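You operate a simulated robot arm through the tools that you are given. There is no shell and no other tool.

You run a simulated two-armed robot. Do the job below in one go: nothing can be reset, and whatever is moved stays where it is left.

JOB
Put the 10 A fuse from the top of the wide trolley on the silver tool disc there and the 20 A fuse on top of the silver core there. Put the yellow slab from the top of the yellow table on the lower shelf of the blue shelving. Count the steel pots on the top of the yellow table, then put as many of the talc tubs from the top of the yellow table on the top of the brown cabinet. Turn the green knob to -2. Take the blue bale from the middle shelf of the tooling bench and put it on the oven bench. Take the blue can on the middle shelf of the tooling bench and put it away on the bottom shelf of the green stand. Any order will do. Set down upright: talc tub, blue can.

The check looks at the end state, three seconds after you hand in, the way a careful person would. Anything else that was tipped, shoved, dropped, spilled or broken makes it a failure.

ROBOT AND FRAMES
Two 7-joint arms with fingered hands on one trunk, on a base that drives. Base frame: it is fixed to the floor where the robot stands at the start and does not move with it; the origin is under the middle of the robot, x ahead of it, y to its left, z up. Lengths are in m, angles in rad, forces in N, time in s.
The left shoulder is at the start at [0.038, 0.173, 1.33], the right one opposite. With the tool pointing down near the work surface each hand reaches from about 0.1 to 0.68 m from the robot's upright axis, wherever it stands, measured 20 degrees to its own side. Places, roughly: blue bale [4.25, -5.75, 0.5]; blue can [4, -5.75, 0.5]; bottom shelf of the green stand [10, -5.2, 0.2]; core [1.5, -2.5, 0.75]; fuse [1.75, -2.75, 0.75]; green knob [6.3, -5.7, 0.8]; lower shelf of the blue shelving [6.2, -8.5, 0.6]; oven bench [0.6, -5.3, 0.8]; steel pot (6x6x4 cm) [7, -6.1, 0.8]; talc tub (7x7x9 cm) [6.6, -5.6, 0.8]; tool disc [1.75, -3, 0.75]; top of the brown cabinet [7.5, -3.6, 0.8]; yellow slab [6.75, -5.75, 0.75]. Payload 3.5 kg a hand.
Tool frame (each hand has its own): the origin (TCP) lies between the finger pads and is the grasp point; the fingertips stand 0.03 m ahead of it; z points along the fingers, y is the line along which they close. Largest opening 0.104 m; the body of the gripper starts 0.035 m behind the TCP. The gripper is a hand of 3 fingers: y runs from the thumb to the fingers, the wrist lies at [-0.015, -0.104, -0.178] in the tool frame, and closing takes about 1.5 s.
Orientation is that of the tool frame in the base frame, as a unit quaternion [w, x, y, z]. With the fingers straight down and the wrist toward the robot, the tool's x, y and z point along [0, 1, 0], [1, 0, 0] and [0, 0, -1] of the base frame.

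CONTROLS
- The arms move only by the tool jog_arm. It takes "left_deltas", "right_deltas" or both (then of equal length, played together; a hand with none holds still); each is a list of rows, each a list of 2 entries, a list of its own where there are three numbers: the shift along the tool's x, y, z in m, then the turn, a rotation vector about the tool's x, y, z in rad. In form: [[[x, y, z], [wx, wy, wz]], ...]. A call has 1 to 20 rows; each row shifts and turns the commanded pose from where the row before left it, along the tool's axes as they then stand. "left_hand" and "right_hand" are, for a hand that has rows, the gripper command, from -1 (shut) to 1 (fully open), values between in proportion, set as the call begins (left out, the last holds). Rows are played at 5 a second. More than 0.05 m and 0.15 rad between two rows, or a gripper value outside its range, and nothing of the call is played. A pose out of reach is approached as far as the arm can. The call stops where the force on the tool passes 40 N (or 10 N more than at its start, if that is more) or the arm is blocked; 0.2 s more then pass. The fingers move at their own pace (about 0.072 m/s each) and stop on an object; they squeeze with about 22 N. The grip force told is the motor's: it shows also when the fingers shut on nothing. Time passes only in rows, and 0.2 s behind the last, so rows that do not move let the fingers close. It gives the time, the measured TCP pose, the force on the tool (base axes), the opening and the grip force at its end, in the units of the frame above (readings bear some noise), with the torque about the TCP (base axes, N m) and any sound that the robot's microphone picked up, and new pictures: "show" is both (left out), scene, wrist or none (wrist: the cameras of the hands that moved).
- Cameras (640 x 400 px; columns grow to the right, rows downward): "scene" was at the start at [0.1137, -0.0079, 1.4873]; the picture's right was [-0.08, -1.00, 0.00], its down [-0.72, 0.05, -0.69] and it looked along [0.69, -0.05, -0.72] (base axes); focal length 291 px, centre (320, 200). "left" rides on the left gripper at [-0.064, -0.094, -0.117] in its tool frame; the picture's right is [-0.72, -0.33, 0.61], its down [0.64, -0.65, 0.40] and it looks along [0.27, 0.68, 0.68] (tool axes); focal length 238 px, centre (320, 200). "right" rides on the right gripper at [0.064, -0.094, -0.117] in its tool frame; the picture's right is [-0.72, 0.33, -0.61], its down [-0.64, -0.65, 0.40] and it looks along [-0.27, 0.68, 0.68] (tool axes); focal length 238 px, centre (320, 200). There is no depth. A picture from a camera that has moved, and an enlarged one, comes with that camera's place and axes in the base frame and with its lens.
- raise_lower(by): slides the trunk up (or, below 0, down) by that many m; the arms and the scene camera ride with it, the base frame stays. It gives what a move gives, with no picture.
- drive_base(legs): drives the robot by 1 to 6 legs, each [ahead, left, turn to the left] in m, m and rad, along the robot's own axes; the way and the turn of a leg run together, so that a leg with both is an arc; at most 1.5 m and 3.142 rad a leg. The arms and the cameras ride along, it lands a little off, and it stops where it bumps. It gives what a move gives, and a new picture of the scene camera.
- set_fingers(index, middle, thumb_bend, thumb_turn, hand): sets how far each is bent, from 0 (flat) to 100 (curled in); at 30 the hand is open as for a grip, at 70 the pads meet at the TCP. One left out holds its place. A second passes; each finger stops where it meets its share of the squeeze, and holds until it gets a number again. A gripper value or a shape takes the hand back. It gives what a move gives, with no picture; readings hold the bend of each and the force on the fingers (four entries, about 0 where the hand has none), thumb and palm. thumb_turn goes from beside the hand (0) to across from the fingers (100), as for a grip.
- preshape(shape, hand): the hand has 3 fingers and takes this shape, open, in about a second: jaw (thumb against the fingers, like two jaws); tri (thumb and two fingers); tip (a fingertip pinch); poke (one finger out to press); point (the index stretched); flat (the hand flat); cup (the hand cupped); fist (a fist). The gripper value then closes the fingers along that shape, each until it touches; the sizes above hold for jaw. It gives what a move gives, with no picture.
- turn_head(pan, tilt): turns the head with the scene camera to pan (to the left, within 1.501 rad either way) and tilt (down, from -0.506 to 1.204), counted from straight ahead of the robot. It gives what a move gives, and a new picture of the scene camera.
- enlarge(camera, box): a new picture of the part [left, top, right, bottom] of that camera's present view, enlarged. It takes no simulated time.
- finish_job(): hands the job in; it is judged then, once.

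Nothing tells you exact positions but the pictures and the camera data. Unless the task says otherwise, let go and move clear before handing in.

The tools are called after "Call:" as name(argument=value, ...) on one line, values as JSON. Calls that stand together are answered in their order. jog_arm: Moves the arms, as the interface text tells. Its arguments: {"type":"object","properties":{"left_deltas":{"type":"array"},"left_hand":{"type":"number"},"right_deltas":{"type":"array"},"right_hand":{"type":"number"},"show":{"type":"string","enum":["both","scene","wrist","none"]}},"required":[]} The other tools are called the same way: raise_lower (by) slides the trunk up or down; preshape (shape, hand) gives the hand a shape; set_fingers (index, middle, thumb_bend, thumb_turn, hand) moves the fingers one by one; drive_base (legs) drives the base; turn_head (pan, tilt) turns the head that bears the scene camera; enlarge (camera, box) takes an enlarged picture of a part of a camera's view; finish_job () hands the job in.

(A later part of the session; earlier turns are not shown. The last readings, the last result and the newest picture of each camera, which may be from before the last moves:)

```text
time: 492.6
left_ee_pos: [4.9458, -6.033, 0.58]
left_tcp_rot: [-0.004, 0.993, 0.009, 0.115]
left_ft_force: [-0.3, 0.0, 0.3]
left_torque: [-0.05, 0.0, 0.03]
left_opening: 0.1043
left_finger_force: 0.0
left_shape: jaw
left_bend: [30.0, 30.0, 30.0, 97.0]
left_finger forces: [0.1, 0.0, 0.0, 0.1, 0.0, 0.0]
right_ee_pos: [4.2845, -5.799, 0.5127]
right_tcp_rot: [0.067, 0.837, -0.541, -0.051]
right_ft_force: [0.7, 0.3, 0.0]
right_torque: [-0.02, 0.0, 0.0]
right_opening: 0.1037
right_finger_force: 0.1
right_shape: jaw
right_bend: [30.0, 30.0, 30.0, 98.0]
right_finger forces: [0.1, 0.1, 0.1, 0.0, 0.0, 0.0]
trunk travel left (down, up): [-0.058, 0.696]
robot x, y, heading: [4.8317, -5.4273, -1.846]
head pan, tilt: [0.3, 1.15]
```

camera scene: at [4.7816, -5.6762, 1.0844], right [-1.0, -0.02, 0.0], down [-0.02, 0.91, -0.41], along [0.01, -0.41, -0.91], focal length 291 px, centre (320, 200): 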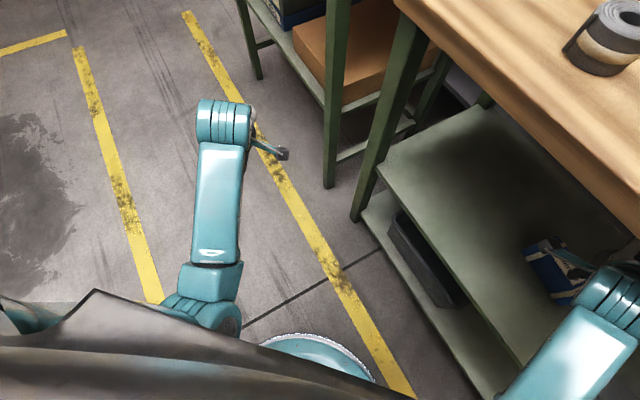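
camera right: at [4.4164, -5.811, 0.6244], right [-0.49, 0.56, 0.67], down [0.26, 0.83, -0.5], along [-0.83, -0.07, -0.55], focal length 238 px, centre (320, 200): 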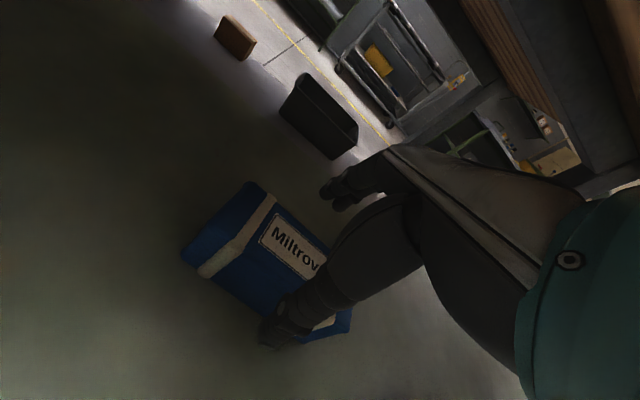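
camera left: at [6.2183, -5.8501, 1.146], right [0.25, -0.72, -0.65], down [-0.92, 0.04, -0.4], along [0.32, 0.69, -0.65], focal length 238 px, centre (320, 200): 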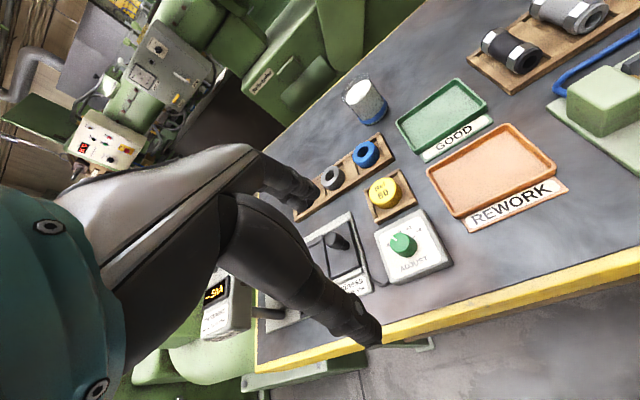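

Call:
jog_arm(right_deltas=[[[0, 0, 0.006], [0, 0, 0]]], show="none")

Call:
jog_arm(right_deltas=[[[0, 0, 0], [0, 0, 0]], [[0, 0, 0], [0, 0, 0]], [[0, 0, 0], [0, 0, 0]], [[0, 0, 0], [0, 0, 0]], [[0, 0, 0], [0, 0, 0]], [[0, 0, 0], [0, 0, 0]], [[0, 0, 0], [0, 0, 0]], [[0, 0, 0], [0, 0, 0]]], right_hand=-1, show="wrist")

```text
time: 493.0
left_ee_pos: [4.9451, -6.034, 0.5796]
left_tcp_rot: [-0.005, 0.993, 0.008, 0.115]
left_ft_force: [-0.1, 0.5, -0.1]
left_torque: [0.02, -0.01, 0.01]
left_opening: 0.104
left_finger_force: 0.1
left_shape: jaw
left_bend: [30.0, 30.0, 30.0, 97.0]
left_finger forces: [0.2, 0.0, 0.0, 0.0, 0.0, 0.1]
right_ee_pos: [4.2834, -5.7999, 0.5084]
right_tcp_rot: [0.066, 0.836, -0.543, -0.052]
right_ft_force: [-0.5, -0.6, 0.8]
right_torque: [-0.02, 0.01, 0.01]
right_opening: 0.1038
right_finger_force: 0.1
right_shape: jaw
right_bend: [30.0, 30.0, 30.0, 98.0]
right_finger forces: [0.1, 0.0, 0.0, 0.0, 0.1, 0.0]
trunk travel left (down, up): [-0.058, 0.696]
robot x, y, heading: [4.8298, -5.43, -1.85]
head pan, tilt: [0.3, 1.15]
```

```text
time: 494.8
left_ee_pos: [4.9452, -6.0328, 0.5803]
left_tcp_rot: [-0.005, 0.993, 0.008, 0.115]
left_ft_force: [0.9, -0.4, -0.3]
left_torque: [-0.02, 0.01, -0.01]
left_opening: 0.1037
left_finger_force: 0.0
left_shape: jaw
left_bend: [30.0, 30.0, 30.0, 97.0]
left_finger forces: [0.1, 0.0, 0.1, 0.1, 0.0, 0.0]
right_ee_pos: [4.2848, -5.8014, 0.5065]
right_tcp_rot: [0.067, 0.836, -0.542, -0.05]
right_ft_force: [-0.9, 0.1, 1.1]
right_torque: [0.06, -0.05, 0.02]
right_opening: 0.0546
right_finger_force: 21.6
right_shape: jaw
right_bend: [74.0, 47.0, 64.0, 100.0]
right_finger forces: [13.2, 7.4, 0.0, 0.0, 19.7, 0.0]
trunk travel left (down, up): [-0.058, 0.696]
robot x, y, heading: [4.8357, -5.4271, -1.851]
head pan, tilt: [0.3, 1.15]
camera right: at [4.4135, -5.8131, 0.6055], right [-0.49, 0.56, 0.67], down [0.26, 0.83, -0.5], along [-0.83, -0.07, -0.55], focal length 238 px, centre (320, 200)
```

right: 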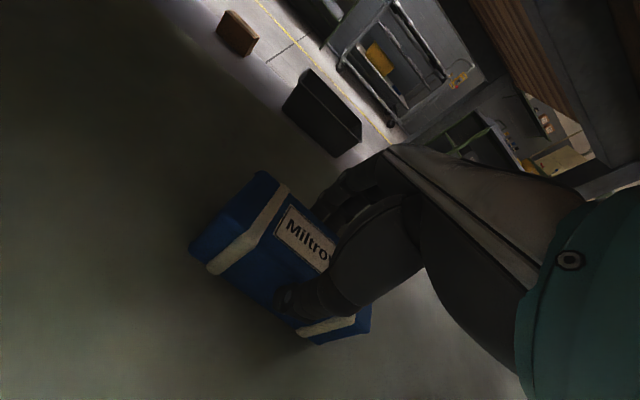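

Grip closed on the bale (5.5 cm). Test-lift.

Call:
jog_arm(right_deltas=[[[0, 0, -0.015], [0, 0, 0]], [[0, 0, -0.02], [0, 0, 0]], [[0, 0, -0.02], [0, 0, 0]], [[0, 0, 0], [0, 0, 0]]], show="wrist")

```text
time: 495.8
left_ee_pos: [4.9454, -6.0341, 0.5803]
left_tcp_rot: [-0.004, 0.993, 0.008, 0.115]
left_ft_force: [-0.6, 0.4, -1.1]
left_torque: [0.01, -0.01, -0.02]
left_opening: 0.1042
left_finger_force: 0.1
left_shape: jaw
left_bend: [30.0, 30.0, 30.0, 97.0]
left_finger forces: [0.0, 0.0, 0.1, 0.0, 0.0, 0.0]
right_ee_pos: [4.2824, -5.7945, 0.5661]
right_tcp_rot: [0.071, 0.836, -0.54, -0.065]
right_ft_force: [-0.7, -0.2, -5.0]
right_torque: [-0.03, 0.0, 0.0]
right_opening: 0.0547
right_finger_force: 22.3
right_shape: jaw
right_bend: [74.0, 47.0, 64.0, 100.0]
right_finger forces: [12.9, 7.1, 0.0, 0.0, 20.3, 0.1]
trunk travel left (down, up): [-0.058, 0.696]
robot x, y, heading: [4.8319, -5.4307, -1.848]
head pan, tilt: [0.3, 1.15]
camera right: at [4.4135, -5.8077, 0.6607], right [-0.47, 0.55, 0.69], down [0.25, 0.83, -0.5], along [-0.85, -0.07, -0.53], focal length 238 px, centre (320, 200)
```

right: 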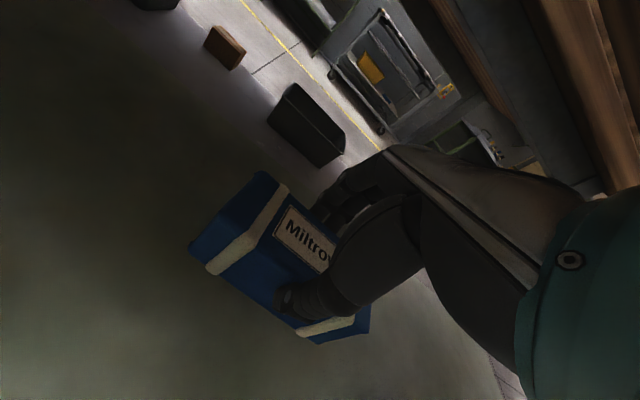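

The bale is lifted. I back straight out of the bench.

Call:
drive_base(legs=[[-0.38, 0.367, 0.0]])

Call:
turn_head(pan=-0.5, tilt=0.8)

```text
time: 498.9
left_ee_pos: [5.3993, -5.7765, 0.5807]
left_tcp_rot: [-0.005, 0.993, 0.005, 0.115]
left_ft_force: [-0.3, -0.2, 0.1]
left_torque: [-0.02, -0.01, -0.03]
left_opening: 0.1041
left_finger_force: 0.0
left_shape: jaw
left_bend: [30.0, 30.0, 30.0, 97.0]
left_finger forces: [0.0, 0.1, 0.1, 0.1, 0.0, 0.0]
right_ee_pos: [4.7387, -5.5351, 0.5677]
right_tcp_rot: [0.073, 0.834, -0.543, -0.063]
right_ft_force: [-0.4, -0.5, -4.3]
right_torque: [-0.01, 0.02, 0.0]
right_opening: 0.0544
right_finger_force: 22.6
right_shape: jaw
right_bend: [74.0, 47.0, 64.0, 100.0]
right_finger forces: [12.8, 7.0, 0.0, 0.0, 20.2, 0.0]
trunk travel left (down, up): [-0.058, 0.696]
robot x, y, heading: [5.2927, -5.1734, -1.86]
head pan, tilt: [0.3, 1.15]
camera scene: at [5.2384, -5.4175, 1.0843], right [-1.0, -0.01, 0.0], down [-0.01, 0.91, -0.41], along [0.01, -0.41, -0.91], focal length 291 px, centre (320, 200)
```

scene: 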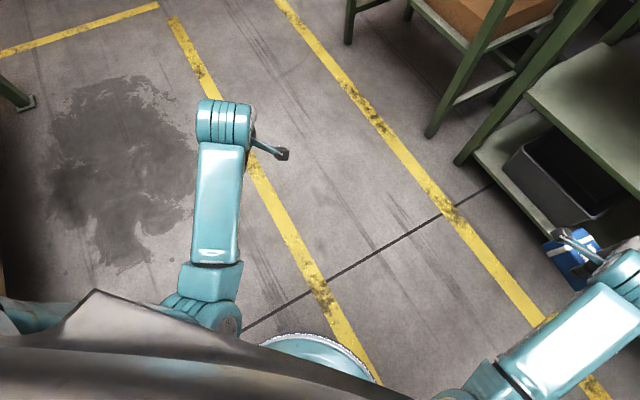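

```text
time: 500.0
left_ee_pos: [5.3996, -5.7753, 0.581]
left_tcp_rot: [-0.004, 0.993, 0.006, 0.115]
left_ft_force: [-0.1, -0.7, 0.9]
left_torque: [-0.01, -0.03, -0.03]
left_opening: 0.1039
left_finger_force: 0.0
left_shape: jaw
left_bend: [30.0, 30.0, 30.0, 97.0]
left_finger forces: [0.0, 0.0, 0.0, 0.0, 0.1, 0.1]
right_ee_pos: [4.7364, -5.534, 0.5699]
right_tcp_rot: [0.074, 0.834, -0.543, -0.065]
right_ft_force: [-1.0, -0.2, -4.3]
right_torque: [0.0, -0.03, 0.02]
right_opening: 0.0545
right_finger_force: 21.9
right_shape: jaw
right_bend: [74.0, 47.0, 64.0, 100.0]
right_finger forces: [13.0, 7.2, 0.1, 0.1, 20.5, 0.0]
trunk travel left (down, up): [-0.058, 0.696]
robot x, y, heading: [5.2918, -5.1665, -1.853]
head pan, tilt: [-0.499, 0.799]
camera scene: at [5.1806, -5.4151, 1.1091], right [-0.71, 0.71, 0.0], down [0.51, 0.51, -0.7], along [-0.49, -0.49, -0.72], focal length 291 px, centre (320, 200)
```

scene: 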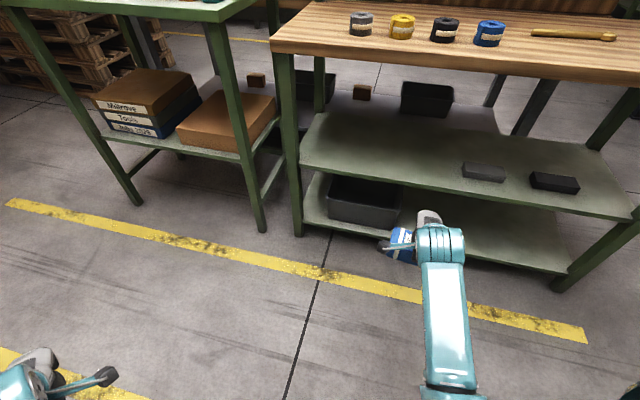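

Call:
raise_lower(by=0.4)

Call:
jog_arm(right_deltas=[[[0, 0, 0], [0, 0.024, -0.122]], [[0, 0, 0], [0, 0.024, -0.122]], [[0, 0, 0], [0, 0.024, -0.122]], [[0, 0, 0], [0, 0.024, -0.122]], [[0, 0, 0], [0, 0.024, -0.122]], [[0, 0, 0], [0, 0.024, -0.122]], [[0, 0, 0], [0, 0.024, -0.122]], [[0.04, 0, 0], [0, 0, 0]], [[0.04, 0, 0], [0, 0, 0]], [[0.04, 0, 0], [0, 0, 0]], [[0.04, 0, 0], [0, 0, 0]], [[0.04, 0, 0], [0, 0, 0]], [[0.04, 0, 0], [0, 0, 0]]], show="scene")

```text
time: 503.9
left_ee_pos: [5.3996, -5.7758, 0.9808]
left_tcp_rot: [-0.003, 0.993, 0.005, 0.114]
left_ft_force: [0.1, 0.2, 0.2]
left_torque: [0.0, 0.01, 0.01]
left_opening: 0.104
left_finger_force: 0.0
left_shape: jaw
left_bend: [30.0, 30.0, 30.0, 97.0]
left_finger forces: [0.1, 0.0, 0.0, 0.1, 0.0, 0.0]
right_ee_pos: [4.7388, -5.5347, 0.9671]
right_tcp_rot: [0.073, 0.834, -0.543, -0.063]
right_ft_force: [-0.1, 0.9, -5.7]
right_torque: [-0.02, 0.01, 0.02]
right_opening: 0.0548
right_finger_force: 21.6
right_shape: jaw
right_bend: [74.0, 47.0, 64.0, 100.0]
right_finger forces: [13.0, 7.2, 0.0, 0.0, 20.4, 0.0]
trunk travel left (down, up): [-0.458, 0.296]
robot x, y, heading: [5.2903, -5.1711, -1.852]
head pan, tilt: [-0.499, 0.799]
```

```text
time: 506.6
left_ee_pos: [5.3997, -5.7754, 0.9796]
left_tcp_rot: [-0.005, 0.993, 0.005, 0.114]
left_ft_force: [0.5, -0.2, -0.2]
left_torque: [0.01, 0.0, -0.01]
left_opening: 0.1041
left_finger_force: 0.0
left_shape: jaw
left_bend: [30.0, 30.0, 30.0, 97.0]
left_finger forces: [0.1, 0.0, 0.0, 0.0, 0.0, 0.0]
right_ee_pos: [4.9697, -5.6027, 0.9643]
right_tcp_rot: [0.086, 0.986, -0.141, -0.019]
right_ft_force: [-0.6, 0.6, -4.9]
right_torque: [0.0, 0.03, 0.01]
right_opening: 0.0546
right_finger_force: 22.0
right_shape: jaw
right_bend: [74.0, 47.0, 64.0, 100.0]
right_finger forces: [13.2, 6.9, 0.1, 0.0, 20.0, 0.1]
trunk travel left (down, up): [-0.458, 0.296]
robot x, y, heading: [5.2883, -5.17, -1.857]
head pan, tilt: [-0.499, 0.799]
camera scene: at [5.2285, -5.2564, 1.5213], right [-0.71, 0.71, 0.0], down [0.51, 0.51, -0.7], along [-0.49, -0.49, -0.72], focal length 291 px, centre (320, 200)
```

scene: 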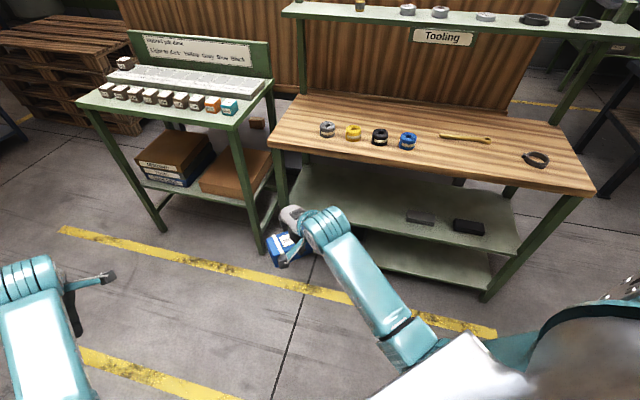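

Bale secured in front of me. Now I head to the oven bench: face the wall side, sidestep past the tooling bench's end, and cross between it and the dark table.

Call:
drive_base(legs=[[0.0, 0.0, -0.76], [0.37, -0.5, 0.0], [0.0, -0.6, 0.0]])

Call:
turn_head(pan=0.0, tilt=0.4)

```text
time: 515.1
left_ee_pos: [4.0736, -4.9198, 0.9789]
left_tcp_rot: [0.039, 0.923, -0.368, 0.108]
left_ft_force: [-0.3, -0.9, -0.8]
left_torque: [0.01, 0.01, 0.0]
left_opening: 0.1041
left_finger_force: 0.1
left_shape: jaw
left_bend: [30.0, 30.0, 30.0, 97.0]
left_finger forces: [0.0, 0.1, 0.0, 0.1, 0.0, 0.0]
right_ee_pos: [3.8831, -4.495, 0.9638]
right_tcp_rot: [0.071, 0.861, -0.501, -0.05]
right_ft_force: [-0.2, 0.2, -4.7]
right_torque: [0.0, 0.01, 0.01]
right_opening: 0.0543
right_finger_force: 22.2
right_shape: jaw
right_bend: [74.0, 47.0, 64.0, 100.0]
right_finger forces: [12.8, 6.9, 0.0, 0.0, 19.7, 0.0]
trunk travel left (down, up): [-0.458, 0.296]
robot x, y, heading: [4.4166, -4.4107, -2.623]
head pan, tilt: [-0.499, 0.799]
camera scene: at [4.3111, -4.4253, 1.5213], right [-0.02, 1.0, 0.0], down [0.72, 0.01, -0.7], along [-0.7, -0.01, -0.72], focal length 291 px, centre (320, 200)
```

scene: 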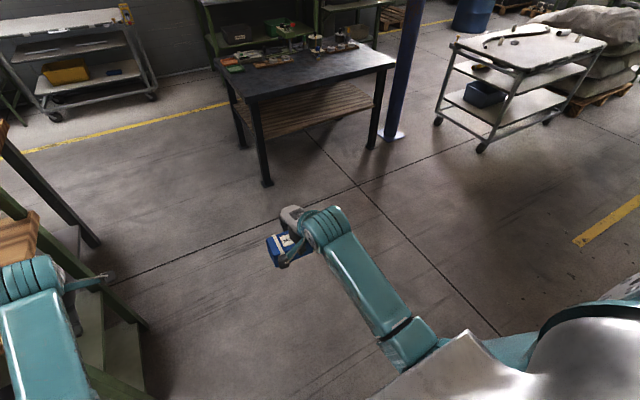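

```text
time: 516.1
left_ee_pos: [4.0721, -4.9191, 0.9801]
left_tcp_rot: [0.04, 0.923, -0.368, 0.108]
left_ft_force: [-0.3, 0.9, 0.4]
left_torque: [0.01, -0.02, -0.03]
left_opening: 0.104
left_finger_force: 0.0
left_shape: jaw
left_bend: [30.0, 30.0, 30.0, 97.0]
left_finger forces: [0.0, 0.0, 0.0, 0.1, 0.1, 0.0]
right_ee_pos: [3.8837, -4.4963, 0.963]
right_tcp_rot: [0.071, 0.861, -0.501, -0.048]
right_ft_force: [-0.6, 0.7, -4.9]
right_torque: [0.0, 0.02, 0.02]
right_opening: 0.0544
right_finger_force: 21.9
right_shape: jaw
right_bend: [74.0, 47.0, 64.0, 100.0]
right_finger forces: [12.7, 6.9, 0.1, 0.0, 19.7, 0.0]
trunk travel left (down, up): [-0.458, 0.296]
robot x, y, heading: [4.4117, -4.4063, -2.622]
head pan, tilt: [0.0, 0.4]
camera scene: at [4.3113, -4.47, 1.5563], right [-0.49, 0.87, 0.0], down [0.34, 0.19, -0.92], along [-0.8, -0.45, -0.39], focal length 291 px, centre (320, 200)
```

scene: 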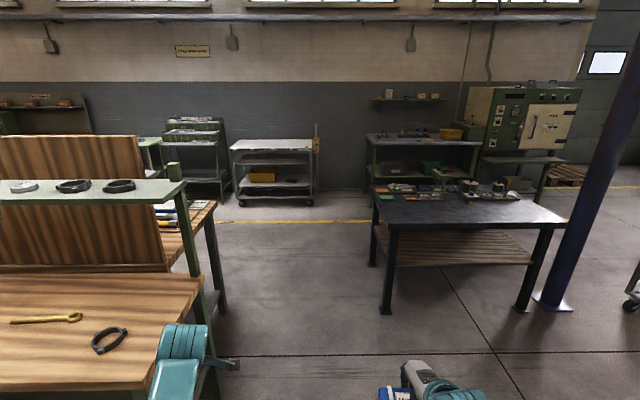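

Call:
drive_base(legs=[[1.3, 0.06, 0.0], [1.3, 0.0, 0.0]])

Call:
turn_head(pan=-0.6, tilt=0.45)

```text
time: 528.8
left_ee_pos: [1.8525, -6.2755, 0.9795]
left_tcp_rot: [0.038, 0.925, -0.363, 0.108]
left_ft_force: [-0.3, 0.7, 0.2]
left_torque: [-0.03, -0.03, -0.02]
left_opening: 0.104
left_finger_force: 0.1
left_shape: jaw
left_bend: [30.0, 30.0, 30.0, 97.0]
left_finger forces: [0.0, 0.1, 0.1, 0.1, 0.0, 0.0]
right_ee_pos: [1.6575, -5.8556, 0.964]
right_tcp_rot: [0.072, 0.864, -0.496, -0.049]
right_ft_force: [-0.2, -0.5, -5.3]
right_torque: [0.02, 0.05, 0.02]
right_opening: 0.0544
right_finger_force: 21.8
right_shape: jaw
right_bend: [74.0, 47.0, 64.0, 100.0]
right_finger forces: [12.6, 6.9, 0.1, 0.0, 19.7, 0.0]
trunk travel left (down, up): [-0.458, 0.296]
robot x, y, heading: [2.1875, -5.7614, -2.614]
head pan, tilt: [0.0, 0.4]
camera scene: at [2.086, -5.8246, 1.5563], right [-0.5, 0.86, 0.0], down [0.34, 0.2, -0.92], along [-0.8, -0.46, -0.39], focal length 291 px, centre (320, 200)
```

scene: 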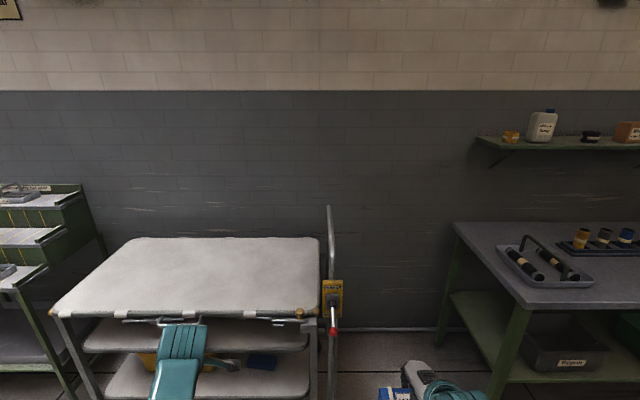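

```text
time: 529.8
left_ee_pos: [1.8529, -6.2768, 0.9808]
left_tcp_rot: [0.039, 0.925, -0.363, 0.108]
left_ft_force: [0.3, -0.4, 0.2]
left_torque: [-0.01, 0.03, 0.02]
left_opening: 0.1041
left_finger_force: 0.1
left_shape: jaw
left_bend: [30.0, 30.0, 30.0, 97.0]
left_finger forces: [0.1, 0.0, 0.1, 0.0, 0.0, 0.0]
right_ee_pos: [1.6581, -5.8545, 0.9623]
right_tcp_rot: [0.071, 0.864, -0.496, -0.049]
right_ft_force: [0.3, 0.1, -5.6]
right_torque: [0.02, 0.0, 0.02]
right_opening: 0.0544
right_finger_force: 21.8
right_shape: jaw
right_bend: [74.0, 47.0, 64.0, 100.0]
right_finger forces: [12.6, 6.8, 0.0, 0.0, 19.7, 0.0]
trunk travel left (down, up): [-0.458, 0.296]
robot x, y, heading: [2.1864, -5.7598, -2.619]
head pan, tilt: [-0.6, 0.45]
camera scene: at [2.0745, -5.7713, 1.5517], right [0.07, 1.0, 0.0], down [0.43, -0.03, -0.9], along [-0.9, 0.07, -0.44], focal length 291 px, centre (320, 200)
```

scene: 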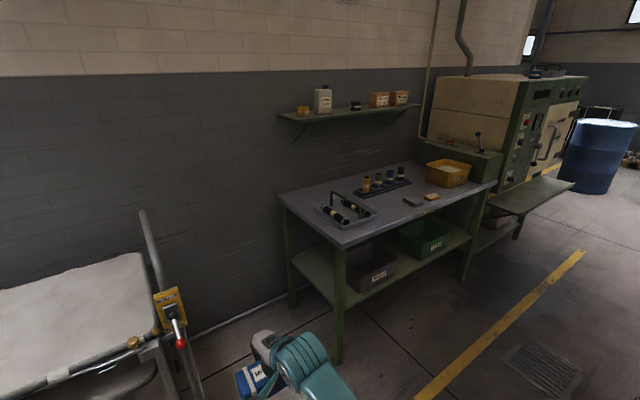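

The oven bench has free space on its front part. I move in front of it.

Call:
drive_base(legs=[[0.3, 0.0, 0.0], [0.0, -1.15, 0.0]])

Call:
turn_head(pan=0.0, tilt=0.75)

```text
time: 537.2
left_ee_pos: [1.0217, -5.4223, 0.9807]
left_tcp_rot: [0.04, 0.922, -0.369, 0.108]
left_ft_force: [0.3, 0.1, -0.2]
left_torque: [-0.03, 0.0, -0.01]
left_opening: 0.1036
left_finger_force: 0.0
left_shape: jaw
left_bend: [30.0, 30.0, 30.0, 97.0]
left_finger forces: [0.1, 0.0, 0.1, 0.0, 0.0, 0.1]
right_ee_pos: [0.8344, -4.9992, 0.9636]
right_tcp_rot: [0.07, 0.861, -0.501, -0.049]
right_ft_force: [0.2, 0.0, -5.4]
right_torque: [0.01, 0.02, -0.03]
right_opening: 0.0542
right_finger_force: 21.9
right_shape: jaw
right_bend: [74.0, 47.0, 64.0, 100.0]
right_finger forces: [12.8, 6.9, 0.1, 0.1, 19.9, 0.1]
trunk travel left (down, up): [-0.458, 0.296]
robot x, y, heading: [1.3662, -4.9154, -2.624]
head pan, tilt: [-0.6, 0.45]
camera scene: at [1.2503, -4.9205, 1.5517], right [0.08, 1.0, 0.0], down [0.43, -0.04, -0.9], along [-0.9, 0.08, -0.44], focal length 291 px, centre (320, 200)
```

scene: 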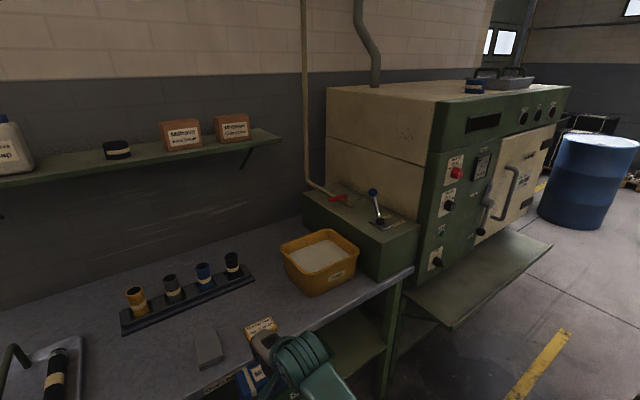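

```text
time: 538.2
left_ee_pos: [1.0228, -5.4235, 0.9808]
left_tcp_rot: [0.039, 0.923, -0.367, 0.108]
left_ft_force: [-0.4, -0.8, 0.4]
left_torque: [0.0, -0.01, -0.03]
left_opening: 0.1038
left_finger_force: 0.1
left_shape: jaw
left_bend: [30.0, 30.0, 30.0, 97.0]
left_finger forces: [0.0, 0.0, 0.0, 0.0, 0.0, 0.1]
right_ee_pos: [0.8339, -4.9992, 0.9641]
right_tcp_rot: [0.07, 0.861, -0.501, -0.05]
right_ft_force: [-0.4, 0.0, -5.0]
right_torque: [0.0, -0.02, -0.01]
right_opening: 0.0544
right_finger_force: 21.5
right_shape: jaw
right_bend: [74.0, 47.0, 64.0, 100.0]
right_finger forces: [12.7, 6.8, 0.1, 0.0, 19.9, 0.0]
trunk travel left (down, up): [-0.458, 0.296]
robot x, y, heading: [1.3678, -4.9154, -2.627]
head pan, tilt: [0.0, 0.75]
camera scene: at [1.2699, -4.9693, 1.5253], right [-0.49, 0.87, 0.0], down [0.59, 0.34, -0.73], along [-0.64, -0.36, -0.68], focal length 291 px, centre (320, 200)
```

scene: 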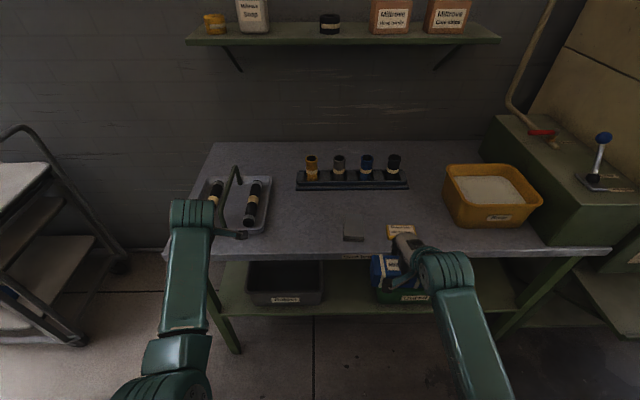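

Free space lies between the handled tray and the grey block. I shift left and forward so the bale hovers over it.

Call:
drive_base(legs=[[0.0, 0.22, 0.0], [0.28, 0.0, 0.0]])

Call:
enlarge(camera="right", box=[0, 0, 640, 400])

```text
time: 541.5
left_ee_pos: [0.8855, -5.7542, 0.9805]
left_tcp_rot: [0.039, 0.922, -0.37, 0.108]
left_ft_force: [0.2, -1.1, 0.0]
left_torque: [0.02, 0.0, 0.0]
left_opening: 0.1038
left_finger_force: 0.0
left_shape: jaw
left_bend: [30.0, 30.0, 30.0, 97.0]
left_finger forces: [0.0, 0.0, 0.1, 0.1, 0.0, 0.0]
right_ee_pos: [0.6985, -5.3287, 0.9632]
right_tcp_rot: [0.07, 0.86, -0.503, -0.049]
right_ft_force: [-0.9, -1.0, -6.3]
right_torque: [0.0, 0.0, -0.01]
right_opening: 0.0545
right_finger_force: 21.4
right_shape: jaw
right_bend: [74.0, 47.0, 64.0, 100.0]
right_finger forces: [12.8, 7.1, 0.0, 0.0, 19.9, 0.1]
trunk travel left (down, up): [-0.458, 0.296]
robot x, y, heading: [1.2315, -5.2432, -2.627]
head pan, tilt: [0.0, 0.75]
camera scene: at [1.1344, -5.3009, 1.5252], right [-0.49, 0.87, 0.0], down [0.59, 0.34, -0.73], along [-0.64, -0.36, -0.68], focal length 291 px, centre (320, 200)
```

scene: 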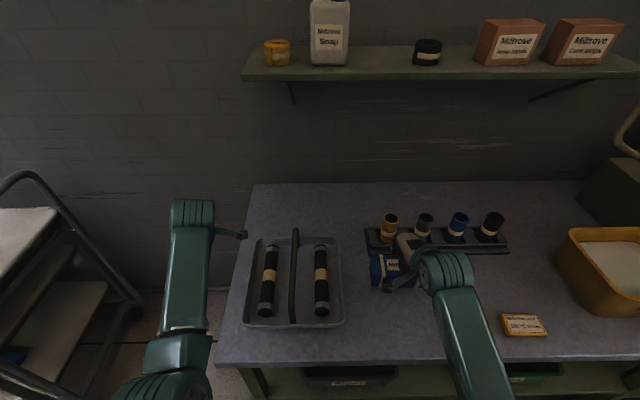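

```text
1.00 times, centred on (320, 200) of right (not enlarged: the box is as wide or as high as the picture)
camera zoom: at [0.8287, -5.3305, 1.0605], right [-0.54, 0.51, 0.67], down [0.18, 0.85, -0.5], along [-0.82, -0.15, -0.55], focal length 238 px, centre (320, 200)
```

zoom: 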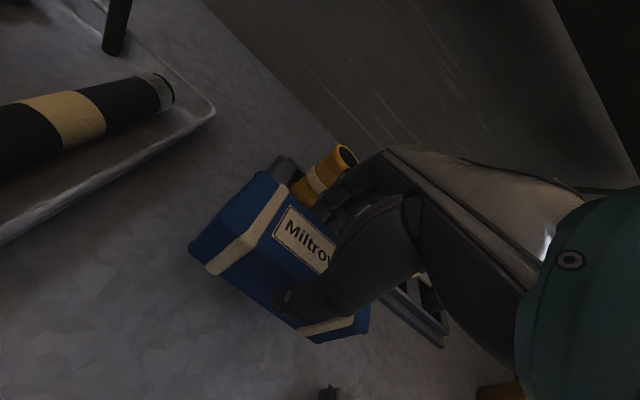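

Call:
jog_arm(right_deltas=[[[0.012, 0, 0.03], [0, 0, 0]], [[0, 0, 0.03], [0, 0, 0]], [[0, 0, 0.03], [0, 0, 0]], [[0, -0.01, 0.02], [0, 0, 0]]], show="wrist")

```text
time: 542.1
left_ee_pos: [0.8884, -5.7519, 0.9819]
left_tcp_rot: [0.041, 0.922, -0.369, 0.107]
left_ft_force: [-0.1, 0.4, 0.4]
left_torque: [0.04, -0.03, 0.02]
left_opening: 0.1039
left_finger_force: 0.0
left_shape: jaw
left_bend: [30.0, 30.0, 30.0, 97.0]
left_finger forces: [0.0, 0.1, 0.1, 0.1, 0.0, 0.0]
right_ee_pos: [0.6936, -5.3472, 0.9169]
right_tcp_rot: [0.082, 0.859, -0.503, -0.053]
right_ft_force: [16.1, 9.5, 23.3]
right_torque: [0.61, -1.03, -0.08]
right_opening: 0.0543
right_finger_force: 22.1
right_shape: jaw
right_bend: [75.0, 49.0, 62.0, 100.0]
right_finger forces: [9.6, 4.2, 0.0, 0.0, 32.9, 0.0]
trunk travel left (down, up): [-0.458, 0.296]
robot x, y, heading: [1.2313, -5.2436, -2.623]
head pan, tilt: [0.0, 0.75]
stopped in row 3 (right hand): the force on the tool passed its limit at 52 N (the readings are from after the stop); the commanded pose is now the measured one
camera right: at [0.8256, -5.3471, 1.0106], right [-0.52, 0.52, 0.67], down [0.17, 0.84, -0.52], along [-0.83, -0.16, -0.53], focal length 238 px, centre (320, 200)
```

right: 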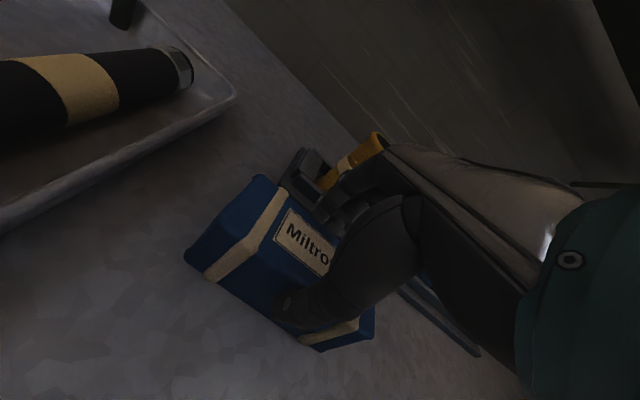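

Contact with something (probably the rack behind). I raise straight back up and look.

Call:
jog_arm(right_deltas=[[[0, -0.005, -0.025], [0, 0, 0]], [[0, -0.02, -0.025], [0, 0, 0]]], show="both")

Call:
enlarge(camera="scene", box=[320, 180, 560, 360])

```text
time: 542.7
left_ee_pos: [0.8876, -5.7534, 0.9807]
left_tcp_rot: [0.04, 0.922, -0.37, 0.106]
left_ft_force: [0.5, -0.6, 0.3]
left_torque: [-0.03, 0.02, -0.02]
left_opening: 0.104
left_finger_force: 0.1
left_shape: jaw
left_bend: [30.0, 30.0, 30.0, 97.0]
left_finger forces: [0.0, 0.1, 0.0, 0.0, 0.1, 0.1]
right_ee_pos: [0.7235, -5.3308, 0.9548]
right_tcp_rot: [0.079, 0.859, -0.503, -0.052]
right_ft_force: [0.6, 0.6, -5.7]
right_torque: [-0.02, 0.0, -0.01]
right_opening: 0.0547
right_finger_force: 21.8
right_shape: jaw
right_bend: [74.0, 48.0, 63.0, 100.0]
right_finger forces: [13.7, 7.0, 0.0, 0.1, 20.9, 0.0]
trunk travel left (down, up): [-0.458, 0.296]
robot x, y, heading: [1.2312, -5.2444, -2.63]
head pan, tilt: [0.0, 0.75]
camera scene: at [1.1362, -5.2999, 1.5253], right [-0.49, 0.87, 0.0], down [0.59, 0.33, -0.73], along [-0.64, -0.36, -0.68], focal length 291 px, centre (320, 200)
camera right: at [0.8551, -5.3307, 1.0519], right [-0.53, 0.52, 0.67], down [0.18, 0.84, -0.51], along [-0.83, -0.15, -0.54], focal length 238 px, centre (320, 200)
```

scene: 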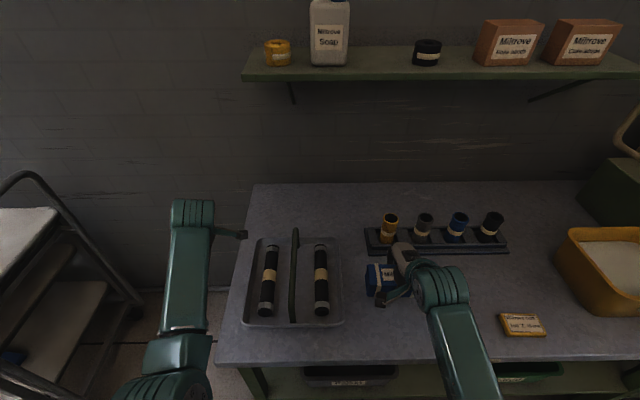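
right: 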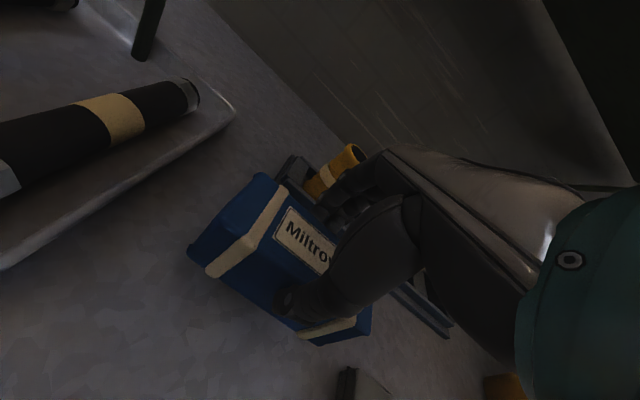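

```text
2.22 times, centred on (440, 270) of scene
camera zoom: at [1.1362, -5.2999, 1.5253], right [-0.49, 0.87, 0.0], down [0.59, 0.33, -0.73], along [-0.64, -0.36, -0.68], focal length 647 px, centre (53, 44)
```

zoom: 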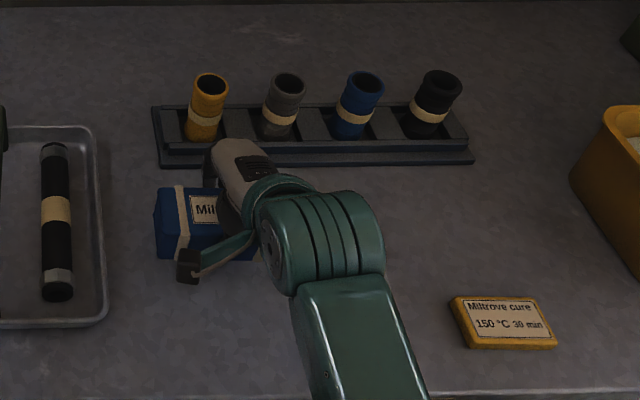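

The bench top is simply higher than estimated (≈0.85); nothing was displaced. I lower gently here.

Call:
jog_arm(right_deltas=[[[0, 0, 0.015], [0, 0, 0]], [[0, 0, 0.01], [0, 0, 0]]], show="none")

Call:
jog_arm(right_deltas=[[[0, 0, 0.004], [0, 0, 0]], [[0, 0, 0.003], [0, 0, 0]]], show="none")

```text
time: 543.3
left_ee_pos: [0.8856, -5.7535, 0.9802]
left_tcp_rot: [0.039, 0.922, -0.369, 0.108]
left_ft_force: [0.3, 0.2, -0.7]
left_torque: [0.02, 0.01, -0.02]
left_opening: 0.1041
left_finger_force: 0.1
left_shape: jaw
left_bend: [30.0, 30.0, 30.0, 97.0]
left_finger forces: [0.1, 0.1, 0.0, 0.1, 0.1, 0.0]
right_ee_pos: [0.7172, -5.3336, 0.931]
right_tcp_rot: [0.079, 0.86, -0.501, -0.052]
right_ft_force: [0.0, -0.8, -5.7]
right_torque: [-0.03, -0.01, 0.02]
right_opening: 0.0548
right_finger_force: 22.0
right_shape: jaw
right_bend: [74.0, 48.0, 63.0, 100.0]
right_finger forces: [13.7, 6.9, 0.0, 0.0, 20.9, 0.1]
trunk travel left (down, up): [-0.458, 0.296]
robot x, y, heading: [1.2299, -5.2451, -2.625]
head pan, tilt: [0.0, 0.75]
```

```text
time: 543.9
left_ee_pos: [0.8851, -5.752, 0.9807]
left_tcp_rot: [0.039, 0.921, -0.371, 0.108]
left_ft_force: [0.2, 0.2, -0.4]
left_torque: [0.0, 0.01, -0.02]
left_opening: 0.1042
left_finger_force: 0.1
left_shape: jaw
left_bend: [30.0, 30.0, 30.0, 97.0]
left_finger forces: [0.0, 0.0, 0.1, 0.0, 0.0, 0.0]
right_ee_pos: [0.7151, -5.3337, 0.9246]
right_tcp_rot: [0.079, 0.86, -0.502, -0.052]
right_ft_force: [0.0, 0.4, -5.9]
right_torque: [0.0, -0.03, -0.01]
right_opening: 0.0549
right_finger_force: 22.2
right_shape: jaw
right_bend: [74.0, 48.0, 63.0, 100.0]
right_finger forces: [13.8, 7.0, 0.1, 0.0, 20.9, 0.0]
trunk travel left (down, up): [-0.458, 0.296]
robot x, y, heading: [1.2357, -5.2453, -2.626]
head pan, tilt: [0.0, 0.75]
```

Call:
jog_arm(right_deltas=[[[0, 0, 0.003], [0, 0, 0]], [[0, 0, 0.003], [0, 0, 0]]], show="none")

```text
time: 544.5
left_ee_pos: [0.8853, -5.7534, 0.98]
left_tcp_rot: [0.04, 0.922, -0.37, 0.108]
left_ft_force: [0.6, -0.5, 0.4]
left_torque: [0.0, -0.01, -0.02]
left_opening: 0.1042
left_finger_force: 0.1
left_shape: jaw
left_bend: [30.0, 30.0, 30.0, 97.0]
left_finger forces: [0.0, 0.0, 0.0, 0.1, 0.0, 0.1]
right_ee_pos: [0.7152, -5.3346, 0.9182]
right_tcp_rot: [0.08, 0.859, -0.503, -0.052]
right_ft_force: [-0.6, 0.2, -4.6]
right_torque: [-0.01, 0.01, 0.03]
right_opening: 0.0548
right_finger_force: 21.5
right_shape: jaw
right_bend: [74.0, 48.0, 63.0, 100.0]
right_finger forces: [13.7, 7.1, 0.0, 0.1, 20.8, 0.0]
trunk travel left (down, up): [-0.458, 0.296]
robot x, y, heading: [1.2302, -5.2439, -2.624]
head pan, tilt: [0.0, 0.75]
```

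Call:
jog_arm(right_deltas=[[[0, 0, 0.004], [0, 0, 0]], [[0, 0, 0.003], [0, 0, 0]]], show="none")

```text
time: 545.1
left_ee_pos: [0.886, -5.753, 0.9805]
left_tcp_rot: [0.039, 0.922, -0.37, 0.107]
left_ft_force: [-0.1, 0.1, 0.3]
left_torque: [-0.01, -0.01, -0.01]
left_opening: 0.1039
left_finger_force: 0.2
left_shape: jaw
left_bend: [30.0, 30.0, 30.0, 97.0]
left_finger forces: [0.0, 0.0, 0.0, 0.0, 0.0, 0.0]
right_ee_pos: [0.7128, -5.3352, 0.9161]
right_tcp_rot: [0.083, 0.859, -0.502, -0.053]
right_ft_force: [1.5, 2.4, 11.8]
right_torque: [0.3, -0.5, -0.01]
right_opening: 0.0544
right_finger_force: 22.2
right_shape: jaw
right_bend: [74.0, 48.0, 63.0, 100.0]
right_finger forces: [14.4, 7.6, 0.0, 0.0, 24.6, 0.1]
trunk travel left (down, up): [-0.458, 0.296]
robot x, y, heading: [1.2332, -5.2469, -2.626]
head pan, tilt: [0.0, 0.75]
```

Contact. Opening the hand and lifting off.

Call:
jog_arm(right_deltas=[[[0, 0, 0], [0, 0, 0]], [[0, 0, 0], [0, 0, 0]], [[0, 0, 0], [0, 0, 0]], [[0, 0, 0], [0, 0, 0]], [[0, 0, 0], [0, 0, 0]], [[0, 0, 0], [0, 0, 0]]], right_hand=1, show="none")

Call:
jog_arm(right_deltas=[[[0, 0, -0.02], [0, 0, 0]], [[0, 0, -0.03], [0, 0, 0]], [[0, 0, -0.03], [0, 0, 0]], [[0, -0.02, -0.03], [0, 0, 0]]], show="both")

```text
time: 546.5
left_ee_pos: [0.8857, -5.7534, 0.9815]
left_tcp_rot: [0.039, 0.922, -0.37, 0.107]
left_ft_force: [-0.3, -1.1, 0.4]
left_torque: [-0.01, 0.0, -0.01]
left_opening: 0.1038
left_finger_force: 0.0
left_shape: jaw
left_bend: [30.0, 30.0, 30.0, 97.0]
left_finger forces: [0.1, 0.0, 0.0, 0.0, 0.0, 0.1]
right_ee_pos: [0.7146, -5.3348, 0.9123]
right_tcp_rot: [0.08, 0.859, -0.503, -0.054]
right_ft_force: [0.3, 0.9, 0.3]
right_torque: [0.03, 0.0, -0.01]
right_opening: 0.1038
right_finger_force: 0.1
right_shape: jaw
right_bend: [30.0, 30.0, 30.0, 98.0]
right_finger forces: [0.0, 0.0, 0.0, 0.0, 0.0, 0.0]
trunk travel left (down, up): [-0.458, 0.296]
robot x, y, heading: [1.2307, -5.243, -2.634]
head pan, tilt: [0.0, 0.75]
```

```text
time: 547.5
left_ee_pos: [0.8879, -5.7524, 0.9805]
left_tcp_rot: [0.039, 0.922, -0.37, 0.107]
left_ft_force: [0.1, 0.5, 0.4]
left_torque: [0.01, 0.03, -0.02]
left_opening: 0.1041
left_finger_force: 0.1
left_shape: jaw
left_bend: [30.0, 30.0, 30.0, 97.0]
left_finger forces: [0.0, 0.0, 0.0, 0.1, 0.0, 0.0]
right_ee_pos: [0.7492, -5.314, 1.0173]
right_tcp_rot: [0.081, 0.86, -0.502, -0.053]
right_ft_force: [-0.1, 0.3, 0.2]
right_torque: [-0.01, 0.03, 0.02]
right_opening: 0.1036
right_finger_force: 0.1
right_shape: jaw
right_bend: [30.0, 30.0, 30.0, 98.0]
right_finger forces: [0.0, 0.0, 0.0, 0.0, 0.0, 0.0]
trunk travel left (down, up): [-0.458, 0.296]
robot x, y, heading: [1.2308, -5.2473, -2.627]
head pan, tilt: [0.0, 0.75]
camera scene: at [1.1365, -5.2998, 1.5254], right [-0.49, 0.87, 0.0], down [0.59, 0.33, -0.73], along [-0.64, -0.36, -0.68], focal length 291 px, centre (320, 200)
camera right: at [0.8811, -5.3146, 1.1129], right [-0.53, 0.52, 0.67], down [0.17, 0.84, -0.52], along [-0.83, -0.15, -0.53], focal length 238 px, centre (320, 200)
```

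scene: 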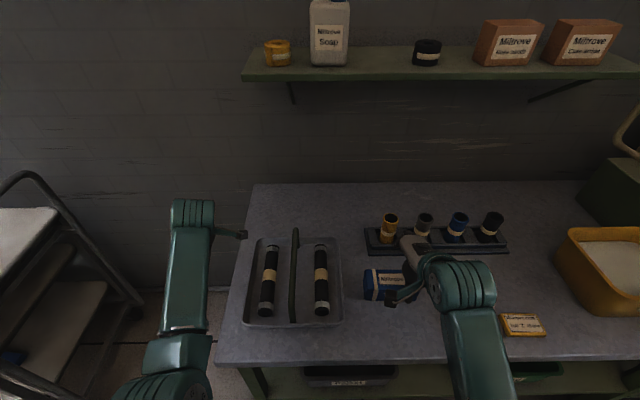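
right: 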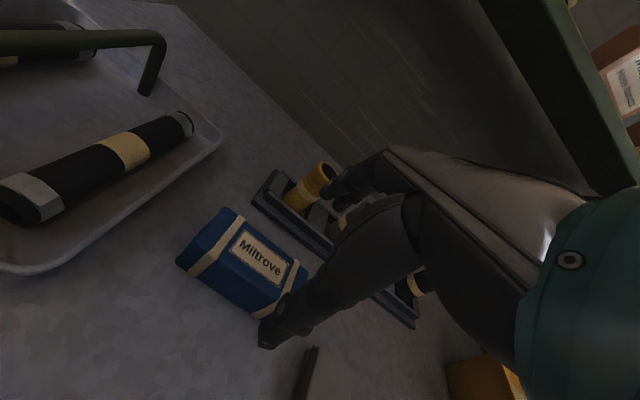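

The bale lies on the oven bench. Next, the fuses: I back off and go along the wall aisle to the trolley's wall side.

Call:
drive_base(legs=[[-0.3, 0.0, 0.0], [0.0, 0.0, -1.562], [1.0, 0.0, 0.0], [0.95, 0.0, 0.0]])

Call:
turn_head(pan=-1.2, tilt=0.6)

```text
time: 562.9
left_ee_pos: [0.0427, -3.014, 0.9792]
left_tcp_rot: [-0.104, -0.384, 0.916, -0.047]
left_ft_force: [-0.2, -0.2, 0.4]
left_torque: [-0.01, 0.0, -0.04]
left_opening: 0.1041
left_finger_force: 0.0
left_shape: jaw
left_bend: [30.0, 30.0, 30.0, 97.0]
left_finger forces: [0.0, 0.0, 0.1, 0.0, 0.1, 0.1]
right_ee_pos: [0.4828, -2.8829, 1.0162]
right_tcp_rot: [-0.019, -0.247, 0.964, 0.093]
right_ft_force: [0.2, 0.7, -0.1]
right_torque: [0.03, 0.01, 0.03]
right_opening: 0.1036
right_finger_force: 0.0
right_shape: jaw
right_bend: [30.0, 30.0, 30.0, 98.0]
right_finger forces: [0.0, 0.0, 0.1, 0.0, 0.0, 0.0]
trunk travel left (down, up): [-0.458, 0.296]
robot x, y, heading: [0.5463, -3.3651, 2.071]
head pan, tilt: [0.0, 0.75]
camera scene: at [0.494, -3.2708, 1.5253], right [0.88, 0.48, 0.0], down [0.33, -0.6, -0.73], along [-0.35, 0.64, -0.68], focal length 291 px, centre (320, 200)
```

scene: 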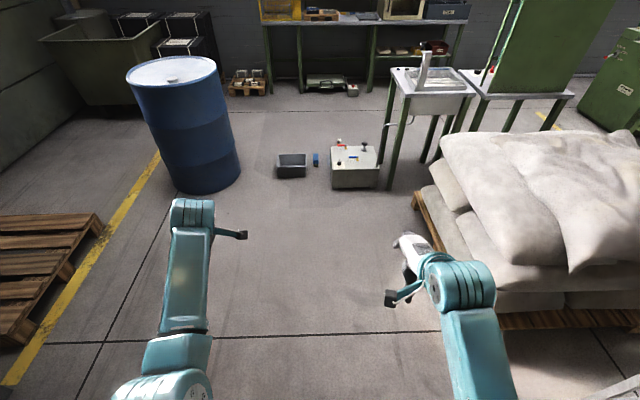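

```text
time: 564.3
left_ee_pos: [0.0429, -3.0134, 0.9815]
left_tcp_rot: [-0.105, -0.384, 0.916, -0.048]
left_ft_force: [0.2, 0.5, 0.0]
left_torque: [0.01, 0.0, 0.02]
left_opening: 0.1041
left_finger_force: 0.1
left_shape: jaw
left_bend: [30.0, 30.0, 30.0, 97.0]
left_finger forces: [0.0, 0.0, 0.1, 0.1, 0.0, 0.0]
right_ee_pos: [0.4826, -2.8827, 1.0168]
right_tcp_rot: [-0.018, -0.246, 0.965, 0.093]
right_ft_force: [0.9, -0.2, -0.6]
right_torque: [-0.02, 0.01, -0.03]
right_opening: 0.1036
right_finger_force: 0.0
right_shape: jaw
right_bend: [30.0, 30.0, 30.0, 98.0]
right_finger forces: [0.0, 0.1, 0.1, 0.0, 0.1, 0.1]
trunk travel left (down, up): [-0.458, 0.296]
robot x, y, heading: [0.5454, -3.3661, 2.07]
head pan, tilt: [-1.201, 0.6]
camera scene: at [0.5908, -3.2763, 1.5382], right [0.76, -0.65, 0.0], down [-0.36, -0.43, -0.83], along [0.53, 0.63, -0.56], focal length 291 px, centre (320, 200)
```

scene: 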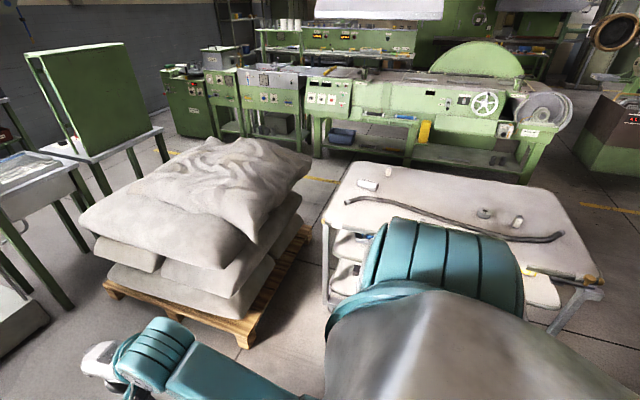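

Call:
drive_base(legs=[[0.0, 0.0, -1.546], [0.3, 0.0, 0.0]])

Call:
turn_head(pan=0.0, tilt=0.65)

Call:
enlarge(camera="scene", box=[130, 120, 510, 300])

```text
time: 570.1
left_ee_pos: [1.1415, -2.7023, 0.9797]
left_tcp_rot: [-0.108, 0.363, 0.925, 0.039]
left_ft_force: [-0.3, 0.0, -0.3]
left_torque: [0.02, 0.02, -0.02]
left_opening: 0.104
left_finger_force: 0.0
left_shape: jaw
left_bend: [30.0, 30.0, 30.0, 97.0]
left_finger forces: [0.0, 0.0, 0.0, 0.0, 0.0, 0.1]
right_ee_pos: [1.2861, -3.1387, 1.0158]
right_tcp_rot: [0.052, 0.496, 0.863, 0.081]
right_ft_force: [1.2, 0.2, -0.1]
right_torque: [0.03, 0.0, 0.02]
right_opening: 0.1038
right_finger_force: 0.1
right_shape: jaw
right_bend: [30.0, 30.0, 30.0, 98.0]
right_finger forces: [0.0, 0.0, 0.1, 0.1, 0.0, 0.1]
trunk travel left (down, up): [-0.458, 0.296]
robot x, y, heading: [0.8042, -3.217, 0.53]
head pan, tilt: [-1.201, 0.6]
camera scene: at [0.8975, -3.2591, 1.5382], right [-0.62, -0.78, 0.0], down [-0.44, 0.35, -0.82], along [0.64, -0.52, -0.57], focal length 291 px, centre (320, 200)
```

scene: 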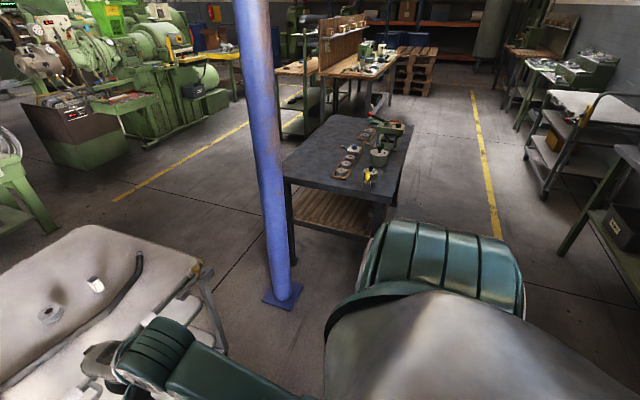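

```text
time: 571.5
left_ee_pos: [1.1415, -2.7031, 0.9806]
left_tcp_rot: [-0.108, 0.363, 0.925, 0.038]
left_ft_force: [0.0, -0.2, 1.1]
left_torque: [-0.02, -0.03, -0.01]
left_opening: 0.104
left_finger_force: 0.3
left_shape: jaw
left_bend: [30.0, 30.0, 30.0, 97.0]
left_finger forces: [0.1, 0.0, 0.0, 0.1, 0.1, 0.0]
right_ee_pos: [1.2867, -3.1393, 1.0171]
right_tcp_rot: [0.051, 0.495, 0.864, 0.08]
right_ft_force: [-0.1, 1.4, -0.2]
right_torque: [0.01, 0.0, -0.03]
right_opening: 0.1039
right_finger_force: 0.1
right_shape: jaw
right_bend: [30.0, 30.0, 30.0, 98.0]
right_finger forces: [0.0, 0.0, 0.1, 0.0, 0.0, 0.0]
trunk travel left (down, up): [-0.458, 0.296]
robot x, y, heading: [0.8084, -3.2153, 0.532]
head pan, tilt: [0.0, 0.649]
camera scene: at [0.9028, -3.1607, 1.5339], right [0.5, -0.86, 0.0], down [-0.52, -0.3, -0.8], along [0.69, 0.4, -0.6], focal length 291 px, centre (320, 200)
```

scene: 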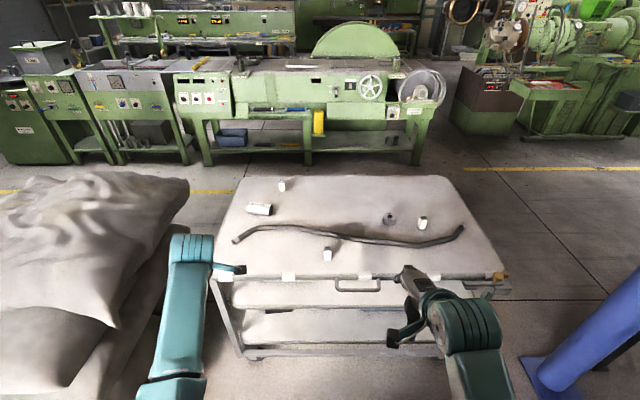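

```text
1.68 times, centred on (320, 210) of scene
camera zoom: at [0.9028, -3.1607, 1.5339], right [0.5, -0.86, 0.0], down [-0.52, -0.3, -0.8], along [0.69, 0.4, -0.6], focal length 490 px, centre (320, 183)
```

zoom: 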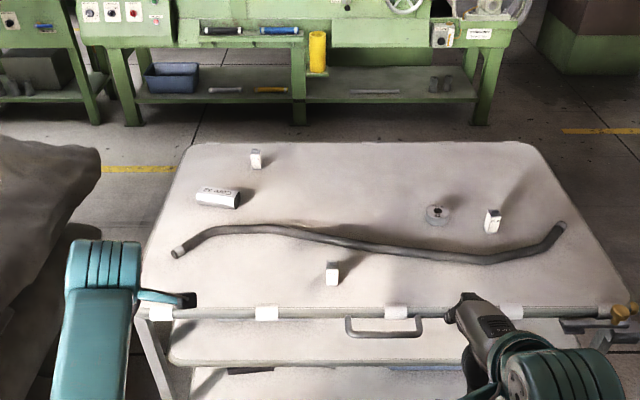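

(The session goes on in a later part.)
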